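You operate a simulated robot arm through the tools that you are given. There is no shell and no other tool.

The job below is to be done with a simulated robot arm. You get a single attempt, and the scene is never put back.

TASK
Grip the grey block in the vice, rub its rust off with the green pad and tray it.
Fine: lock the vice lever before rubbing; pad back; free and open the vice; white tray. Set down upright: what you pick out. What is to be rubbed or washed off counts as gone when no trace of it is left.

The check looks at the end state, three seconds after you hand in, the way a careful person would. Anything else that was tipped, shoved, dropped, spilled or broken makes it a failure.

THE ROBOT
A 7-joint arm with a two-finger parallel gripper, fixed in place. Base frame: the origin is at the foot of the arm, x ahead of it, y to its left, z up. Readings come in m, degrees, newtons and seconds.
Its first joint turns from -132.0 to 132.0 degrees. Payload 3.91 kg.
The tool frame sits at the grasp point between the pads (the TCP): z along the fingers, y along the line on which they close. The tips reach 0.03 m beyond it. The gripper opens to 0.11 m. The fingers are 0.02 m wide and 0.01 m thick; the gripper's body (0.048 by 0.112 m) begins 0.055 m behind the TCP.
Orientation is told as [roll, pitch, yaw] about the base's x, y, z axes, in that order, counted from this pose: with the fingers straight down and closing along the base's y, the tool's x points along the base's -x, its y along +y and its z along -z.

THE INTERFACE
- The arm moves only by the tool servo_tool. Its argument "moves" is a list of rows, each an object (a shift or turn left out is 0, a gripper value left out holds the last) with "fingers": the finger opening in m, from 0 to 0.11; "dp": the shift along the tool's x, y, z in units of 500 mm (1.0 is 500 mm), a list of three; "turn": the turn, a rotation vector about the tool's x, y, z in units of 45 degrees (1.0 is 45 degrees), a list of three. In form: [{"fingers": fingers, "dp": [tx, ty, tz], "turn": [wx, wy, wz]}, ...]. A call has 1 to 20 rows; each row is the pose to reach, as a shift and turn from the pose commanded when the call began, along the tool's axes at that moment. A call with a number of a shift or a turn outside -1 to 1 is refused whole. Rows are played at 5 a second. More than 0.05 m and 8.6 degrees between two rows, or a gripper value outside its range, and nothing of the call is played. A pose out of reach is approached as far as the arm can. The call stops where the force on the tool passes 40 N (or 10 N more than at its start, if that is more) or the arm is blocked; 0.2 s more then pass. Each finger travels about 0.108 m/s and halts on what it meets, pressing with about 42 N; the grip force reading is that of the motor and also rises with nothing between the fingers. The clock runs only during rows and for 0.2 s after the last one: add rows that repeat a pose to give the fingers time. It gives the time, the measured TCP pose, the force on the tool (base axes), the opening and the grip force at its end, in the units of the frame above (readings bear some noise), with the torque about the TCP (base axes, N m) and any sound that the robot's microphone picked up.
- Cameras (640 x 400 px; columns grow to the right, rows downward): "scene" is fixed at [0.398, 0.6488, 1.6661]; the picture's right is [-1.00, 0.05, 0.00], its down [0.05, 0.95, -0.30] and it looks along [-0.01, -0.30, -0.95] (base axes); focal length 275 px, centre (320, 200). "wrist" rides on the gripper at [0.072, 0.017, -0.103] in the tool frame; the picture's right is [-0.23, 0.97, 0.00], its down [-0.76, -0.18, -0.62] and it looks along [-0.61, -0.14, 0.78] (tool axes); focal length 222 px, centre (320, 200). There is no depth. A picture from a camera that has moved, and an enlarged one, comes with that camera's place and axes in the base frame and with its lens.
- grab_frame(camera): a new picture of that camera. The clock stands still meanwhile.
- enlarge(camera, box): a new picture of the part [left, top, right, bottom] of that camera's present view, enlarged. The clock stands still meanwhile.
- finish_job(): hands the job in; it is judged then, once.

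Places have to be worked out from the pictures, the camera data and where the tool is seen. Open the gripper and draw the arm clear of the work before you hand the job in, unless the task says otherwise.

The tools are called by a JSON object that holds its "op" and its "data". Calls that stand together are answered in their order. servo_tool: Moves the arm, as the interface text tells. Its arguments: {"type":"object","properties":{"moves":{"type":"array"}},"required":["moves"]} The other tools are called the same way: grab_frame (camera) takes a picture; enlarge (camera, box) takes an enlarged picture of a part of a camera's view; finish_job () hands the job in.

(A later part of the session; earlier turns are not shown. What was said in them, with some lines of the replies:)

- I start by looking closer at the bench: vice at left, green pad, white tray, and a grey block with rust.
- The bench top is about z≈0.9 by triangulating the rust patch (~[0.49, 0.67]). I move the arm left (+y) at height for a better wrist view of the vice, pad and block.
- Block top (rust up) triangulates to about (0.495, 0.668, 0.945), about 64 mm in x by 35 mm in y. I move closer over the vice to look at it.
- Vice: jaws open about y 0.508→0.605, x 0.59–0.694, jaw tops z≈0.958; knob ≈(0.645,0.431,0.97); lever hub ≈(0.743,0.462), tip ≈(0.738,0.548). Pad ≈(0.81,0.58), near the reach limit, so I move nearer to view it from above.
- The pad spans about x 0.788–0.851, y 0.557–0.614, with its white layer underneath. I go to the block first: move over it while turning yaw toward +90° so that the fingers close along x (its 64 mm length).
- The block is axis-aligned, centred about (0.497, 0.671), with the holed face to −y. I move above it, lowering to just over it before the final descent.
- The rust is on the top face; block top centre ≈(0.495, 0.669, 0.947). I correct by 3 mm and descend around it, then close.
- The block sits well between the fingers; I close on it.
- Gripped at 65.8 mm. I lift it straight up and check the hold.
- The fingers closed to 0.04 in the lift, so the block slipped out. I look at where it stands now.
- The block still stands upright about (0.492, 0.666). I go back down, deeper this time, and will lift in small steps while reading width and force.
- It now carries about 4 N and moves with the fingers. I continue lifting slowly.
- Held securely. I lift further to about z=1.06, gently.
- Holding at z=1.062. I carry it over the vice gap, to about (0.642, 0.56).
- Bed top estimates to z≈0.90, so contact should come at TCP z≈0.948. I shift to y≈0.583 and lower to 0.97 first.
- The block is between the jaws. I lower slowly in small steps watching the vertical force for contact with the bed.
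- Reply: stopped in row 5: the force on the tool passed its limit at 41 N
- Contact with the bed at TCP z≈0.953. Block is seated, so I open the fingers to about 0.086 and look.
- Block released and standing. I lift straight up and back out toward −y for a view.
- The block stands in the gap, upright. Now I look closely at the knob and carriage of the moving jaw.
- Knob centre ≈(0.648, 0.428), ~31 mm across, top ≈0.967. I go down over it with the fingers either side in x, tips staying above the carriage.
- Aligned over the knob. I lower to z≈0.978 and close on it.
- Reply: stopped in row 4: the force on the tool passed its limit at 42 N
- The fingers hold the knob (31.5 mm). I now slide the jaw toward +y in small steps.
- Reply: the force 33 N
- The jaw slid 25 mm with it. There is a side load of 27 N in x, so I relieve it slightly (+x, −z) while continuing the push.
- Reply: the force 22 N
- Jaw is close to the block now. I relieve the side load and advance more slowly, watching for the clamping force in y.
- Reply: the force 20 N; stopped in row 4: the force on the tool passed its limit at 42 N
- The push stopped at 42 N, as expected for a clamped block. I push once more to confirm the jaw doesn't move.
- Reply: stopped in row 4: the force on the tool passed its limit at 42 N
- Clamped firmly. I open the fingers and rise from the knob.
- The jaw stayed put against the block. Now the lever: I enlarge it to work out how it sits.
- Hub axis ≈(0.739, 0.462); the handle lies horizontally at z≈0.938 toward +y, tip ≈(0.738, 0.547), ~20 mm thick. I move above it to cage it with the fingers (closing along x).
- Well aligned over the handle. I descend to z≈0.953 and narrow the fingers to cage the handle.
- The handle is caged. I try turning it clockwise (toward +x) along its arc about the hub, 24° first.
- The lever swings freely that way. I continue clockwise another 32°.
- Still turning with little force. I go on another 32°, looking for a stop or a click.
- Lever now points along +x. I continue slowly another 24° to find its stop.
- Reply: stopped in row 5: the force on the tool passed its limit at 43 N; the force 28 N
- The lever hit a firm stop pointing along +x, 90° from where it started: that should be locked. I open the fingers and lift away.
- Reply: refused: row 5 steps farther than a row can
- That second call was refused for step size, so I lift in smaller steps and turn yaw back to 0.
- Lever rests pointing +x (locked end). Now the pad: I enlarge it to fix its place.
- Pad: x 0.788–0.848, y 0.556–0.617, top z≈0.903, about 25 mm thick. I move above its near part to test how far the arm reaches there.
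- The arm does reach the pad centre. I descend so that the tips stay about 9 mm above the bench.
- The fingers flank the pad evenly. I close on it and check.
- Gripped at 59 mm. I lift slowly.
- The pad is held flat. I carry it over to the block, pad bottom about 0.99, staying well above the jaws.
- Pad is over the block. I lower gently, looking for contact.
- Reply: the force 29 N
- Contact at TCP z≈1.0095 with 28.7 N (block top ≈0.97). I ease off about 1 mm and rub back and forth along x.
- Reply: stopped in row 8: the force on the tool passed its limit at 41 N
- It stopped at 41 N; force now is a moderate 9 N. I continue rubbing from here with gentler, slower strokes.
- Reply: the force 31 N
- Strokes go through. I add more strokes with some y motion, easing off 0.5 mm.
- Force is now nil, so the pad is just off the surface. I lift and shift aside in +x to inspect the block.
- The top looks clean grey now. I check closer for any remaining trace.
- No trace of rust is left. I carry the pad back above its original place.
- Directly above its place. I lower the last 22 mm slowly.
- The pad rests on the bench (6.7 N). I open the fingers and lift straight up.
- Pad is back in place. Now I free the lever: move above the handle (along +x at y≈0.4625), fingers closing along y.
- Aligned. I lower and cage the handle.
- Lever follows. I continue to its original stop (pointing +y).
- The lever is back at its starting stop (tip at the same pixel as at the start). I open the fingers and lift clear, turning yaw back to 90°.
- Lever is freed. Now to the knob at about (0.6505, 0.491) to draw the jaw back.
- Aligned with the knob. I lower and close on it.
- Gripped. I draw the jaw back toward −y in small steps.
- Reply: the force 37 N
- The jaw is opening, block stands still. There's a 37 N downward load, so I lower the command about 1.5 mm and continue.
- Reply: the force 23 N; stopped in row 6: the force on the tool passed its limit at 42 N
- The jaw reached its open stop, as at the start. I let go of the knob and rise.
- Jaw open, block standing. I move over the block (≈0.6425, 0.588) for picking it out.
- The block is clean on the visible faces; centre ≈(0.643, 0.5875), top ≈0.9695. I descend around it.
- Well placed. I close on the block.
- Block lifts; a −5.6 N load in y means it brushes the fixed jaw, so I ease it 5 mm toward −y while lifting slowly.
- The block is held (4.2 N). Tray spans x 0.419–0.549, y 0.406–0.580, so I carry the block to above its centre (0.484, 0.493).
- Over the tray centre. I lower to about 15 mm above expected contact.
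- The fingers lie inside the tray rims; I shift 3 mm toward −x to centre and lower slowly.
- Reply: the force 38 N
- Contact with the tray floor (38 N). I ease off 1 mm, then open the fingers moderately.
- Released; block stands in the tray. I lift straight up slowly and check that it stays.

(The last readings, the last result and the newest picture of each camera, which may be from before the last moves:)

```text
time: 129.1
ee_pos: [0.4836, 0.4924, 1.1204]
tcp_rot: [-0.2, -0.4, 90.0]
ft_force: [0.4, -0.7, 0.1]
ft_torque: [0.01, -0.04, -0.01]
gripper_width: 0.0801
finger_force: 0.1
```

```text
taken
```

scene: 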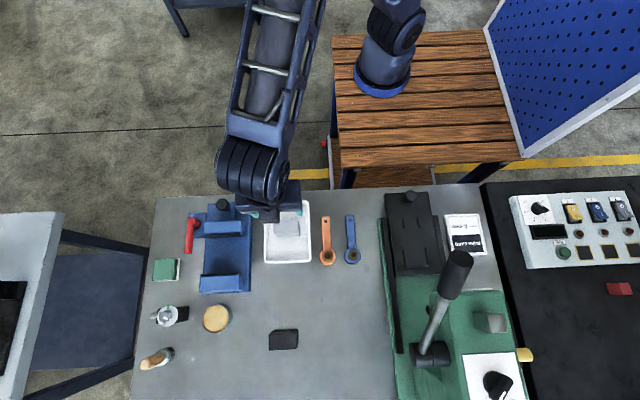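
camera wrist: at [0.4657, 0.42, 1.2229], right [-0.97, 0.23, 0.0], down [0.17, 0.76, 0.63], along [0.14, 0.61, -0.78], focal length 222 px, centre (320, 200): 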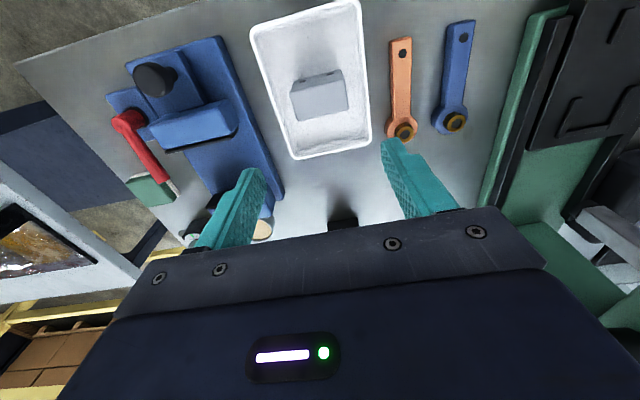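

The block stands upright in the white tray. I draw the arm up and back toward its starting pose, gripper open, and inspect all.

{"op": "servo_tool", "data": {"moves": [{"fingers": 0.09, "dp": [0, 0, -0.06]}, {"fingers": 0.1, "dp": [0, 0, -0.13]}, {"fingers": 0.11, "dp": [0.02, 0.02, -0.2]}, {"fingers": 0.11, "dp": [0.06, 0.06, -0.26]}, {"fingers": 0.11, "dp": [0.11, 0.1, -0.3]}, {"fingers": 0.11, "dp": [0.16, 0.14, -0.32]}, {"fingers": 0.11, "dp": [0.21, 0.18, -0.32]}, {"fingers": 0.11, "dp": [0.26, 0.22, -0.32]}, {"fingers": 0.11, "dp": [0.26, 0.22, -0.32]}]}}

{"op": "grab_frame", "data": {"camera": "scene"}}

{"op": "enlarge", "data": {"camera": "scene", "box": [140, 185, 320, 305]}}

{"op": "enlarge", "data": {"camera": "scene", "box": [262, 200, 318, 242]}}

```text
time: 131.1
ee_pos: [0.3735, 0.3604, 1.2782]
tcp_rot: [-0.2, -0.2, 90.0]
ft_force: [1.1, -0.5, -0.3]
ft_torque: [0.02, 0.02, 0.01]
gripper_width: 0.1098
finger_force: 0.1
```

```text
taken
```

scene: 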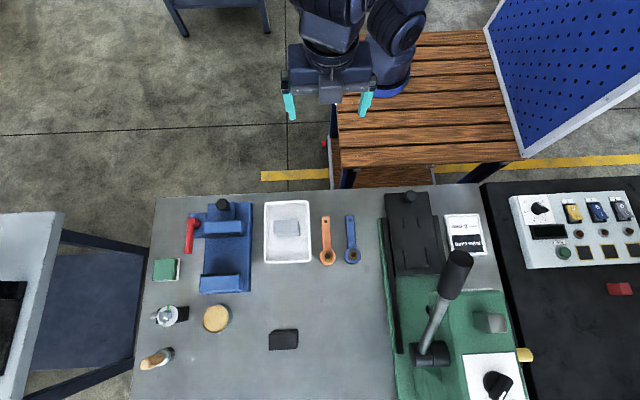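

```text
3.33 times, centred on (230, 245) of scene
camera zoom: at [0.398, 0.6488, 1.6661], right [-1.0, 0.05, 0.0], down [0.05, 0.95, -0.3], along [-0.01, -0.3, -0.95], focal length 917 px, centre (620, 50)
```

zoom: 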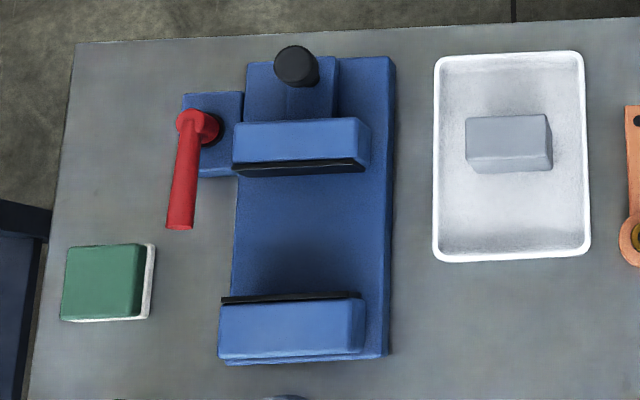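

```text
9.52 times, centred on (290, 221) of scene
camera zoom: at [0.398, 0.6488, 1.6661], right [-1.0, 0.05, 0.0], down [0.05, 0.95, -0.3], along [-0.01, -0.3, -0.95], focal length 2621 px, centre (606, 0)
```

zoom: 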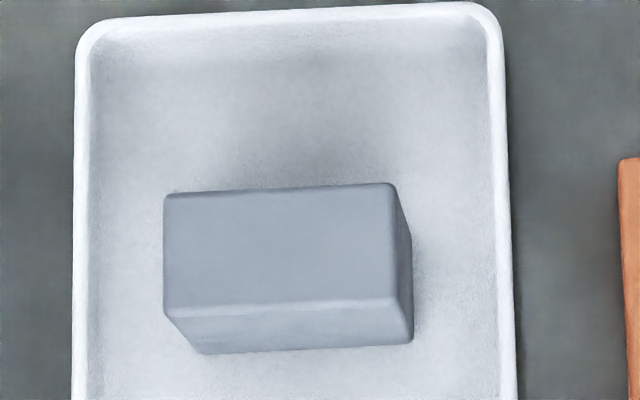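

Everything matches the start: pad back in place, lever freed, jaw open. The block stands upright and clean in the white tray, and the arm is clear with the gripper open, so I hand in.

{"op": "finish_job", "data": {}}

```text
The job is handed in.
```

The grey block is now clean and standing upright in the white tray. The job is handed in; the check gave no result back.

- **Vice:** I clamped the block and turned the lever 90° to its firm stop before rubbing. I took that stop as locked and did not test it by pulling on the jaw. Afterwards I turned the lever back and drew the jaw to its fully open position.
- **Rust:** close-up pictures of the top showed no trace left after rubbing, and the other faces I could see were clean too.
- **Pad:** it is back in its original spot, within about 1–2 mm.
- **First grip slip:** my first lift of the block slipped at the start. It stayed upright on the bench and shifted only a few millimetres, and the second grip held.

The last pictures show nothing else moved or tipped. The arm is drawn back near its starting position with the gripper open.
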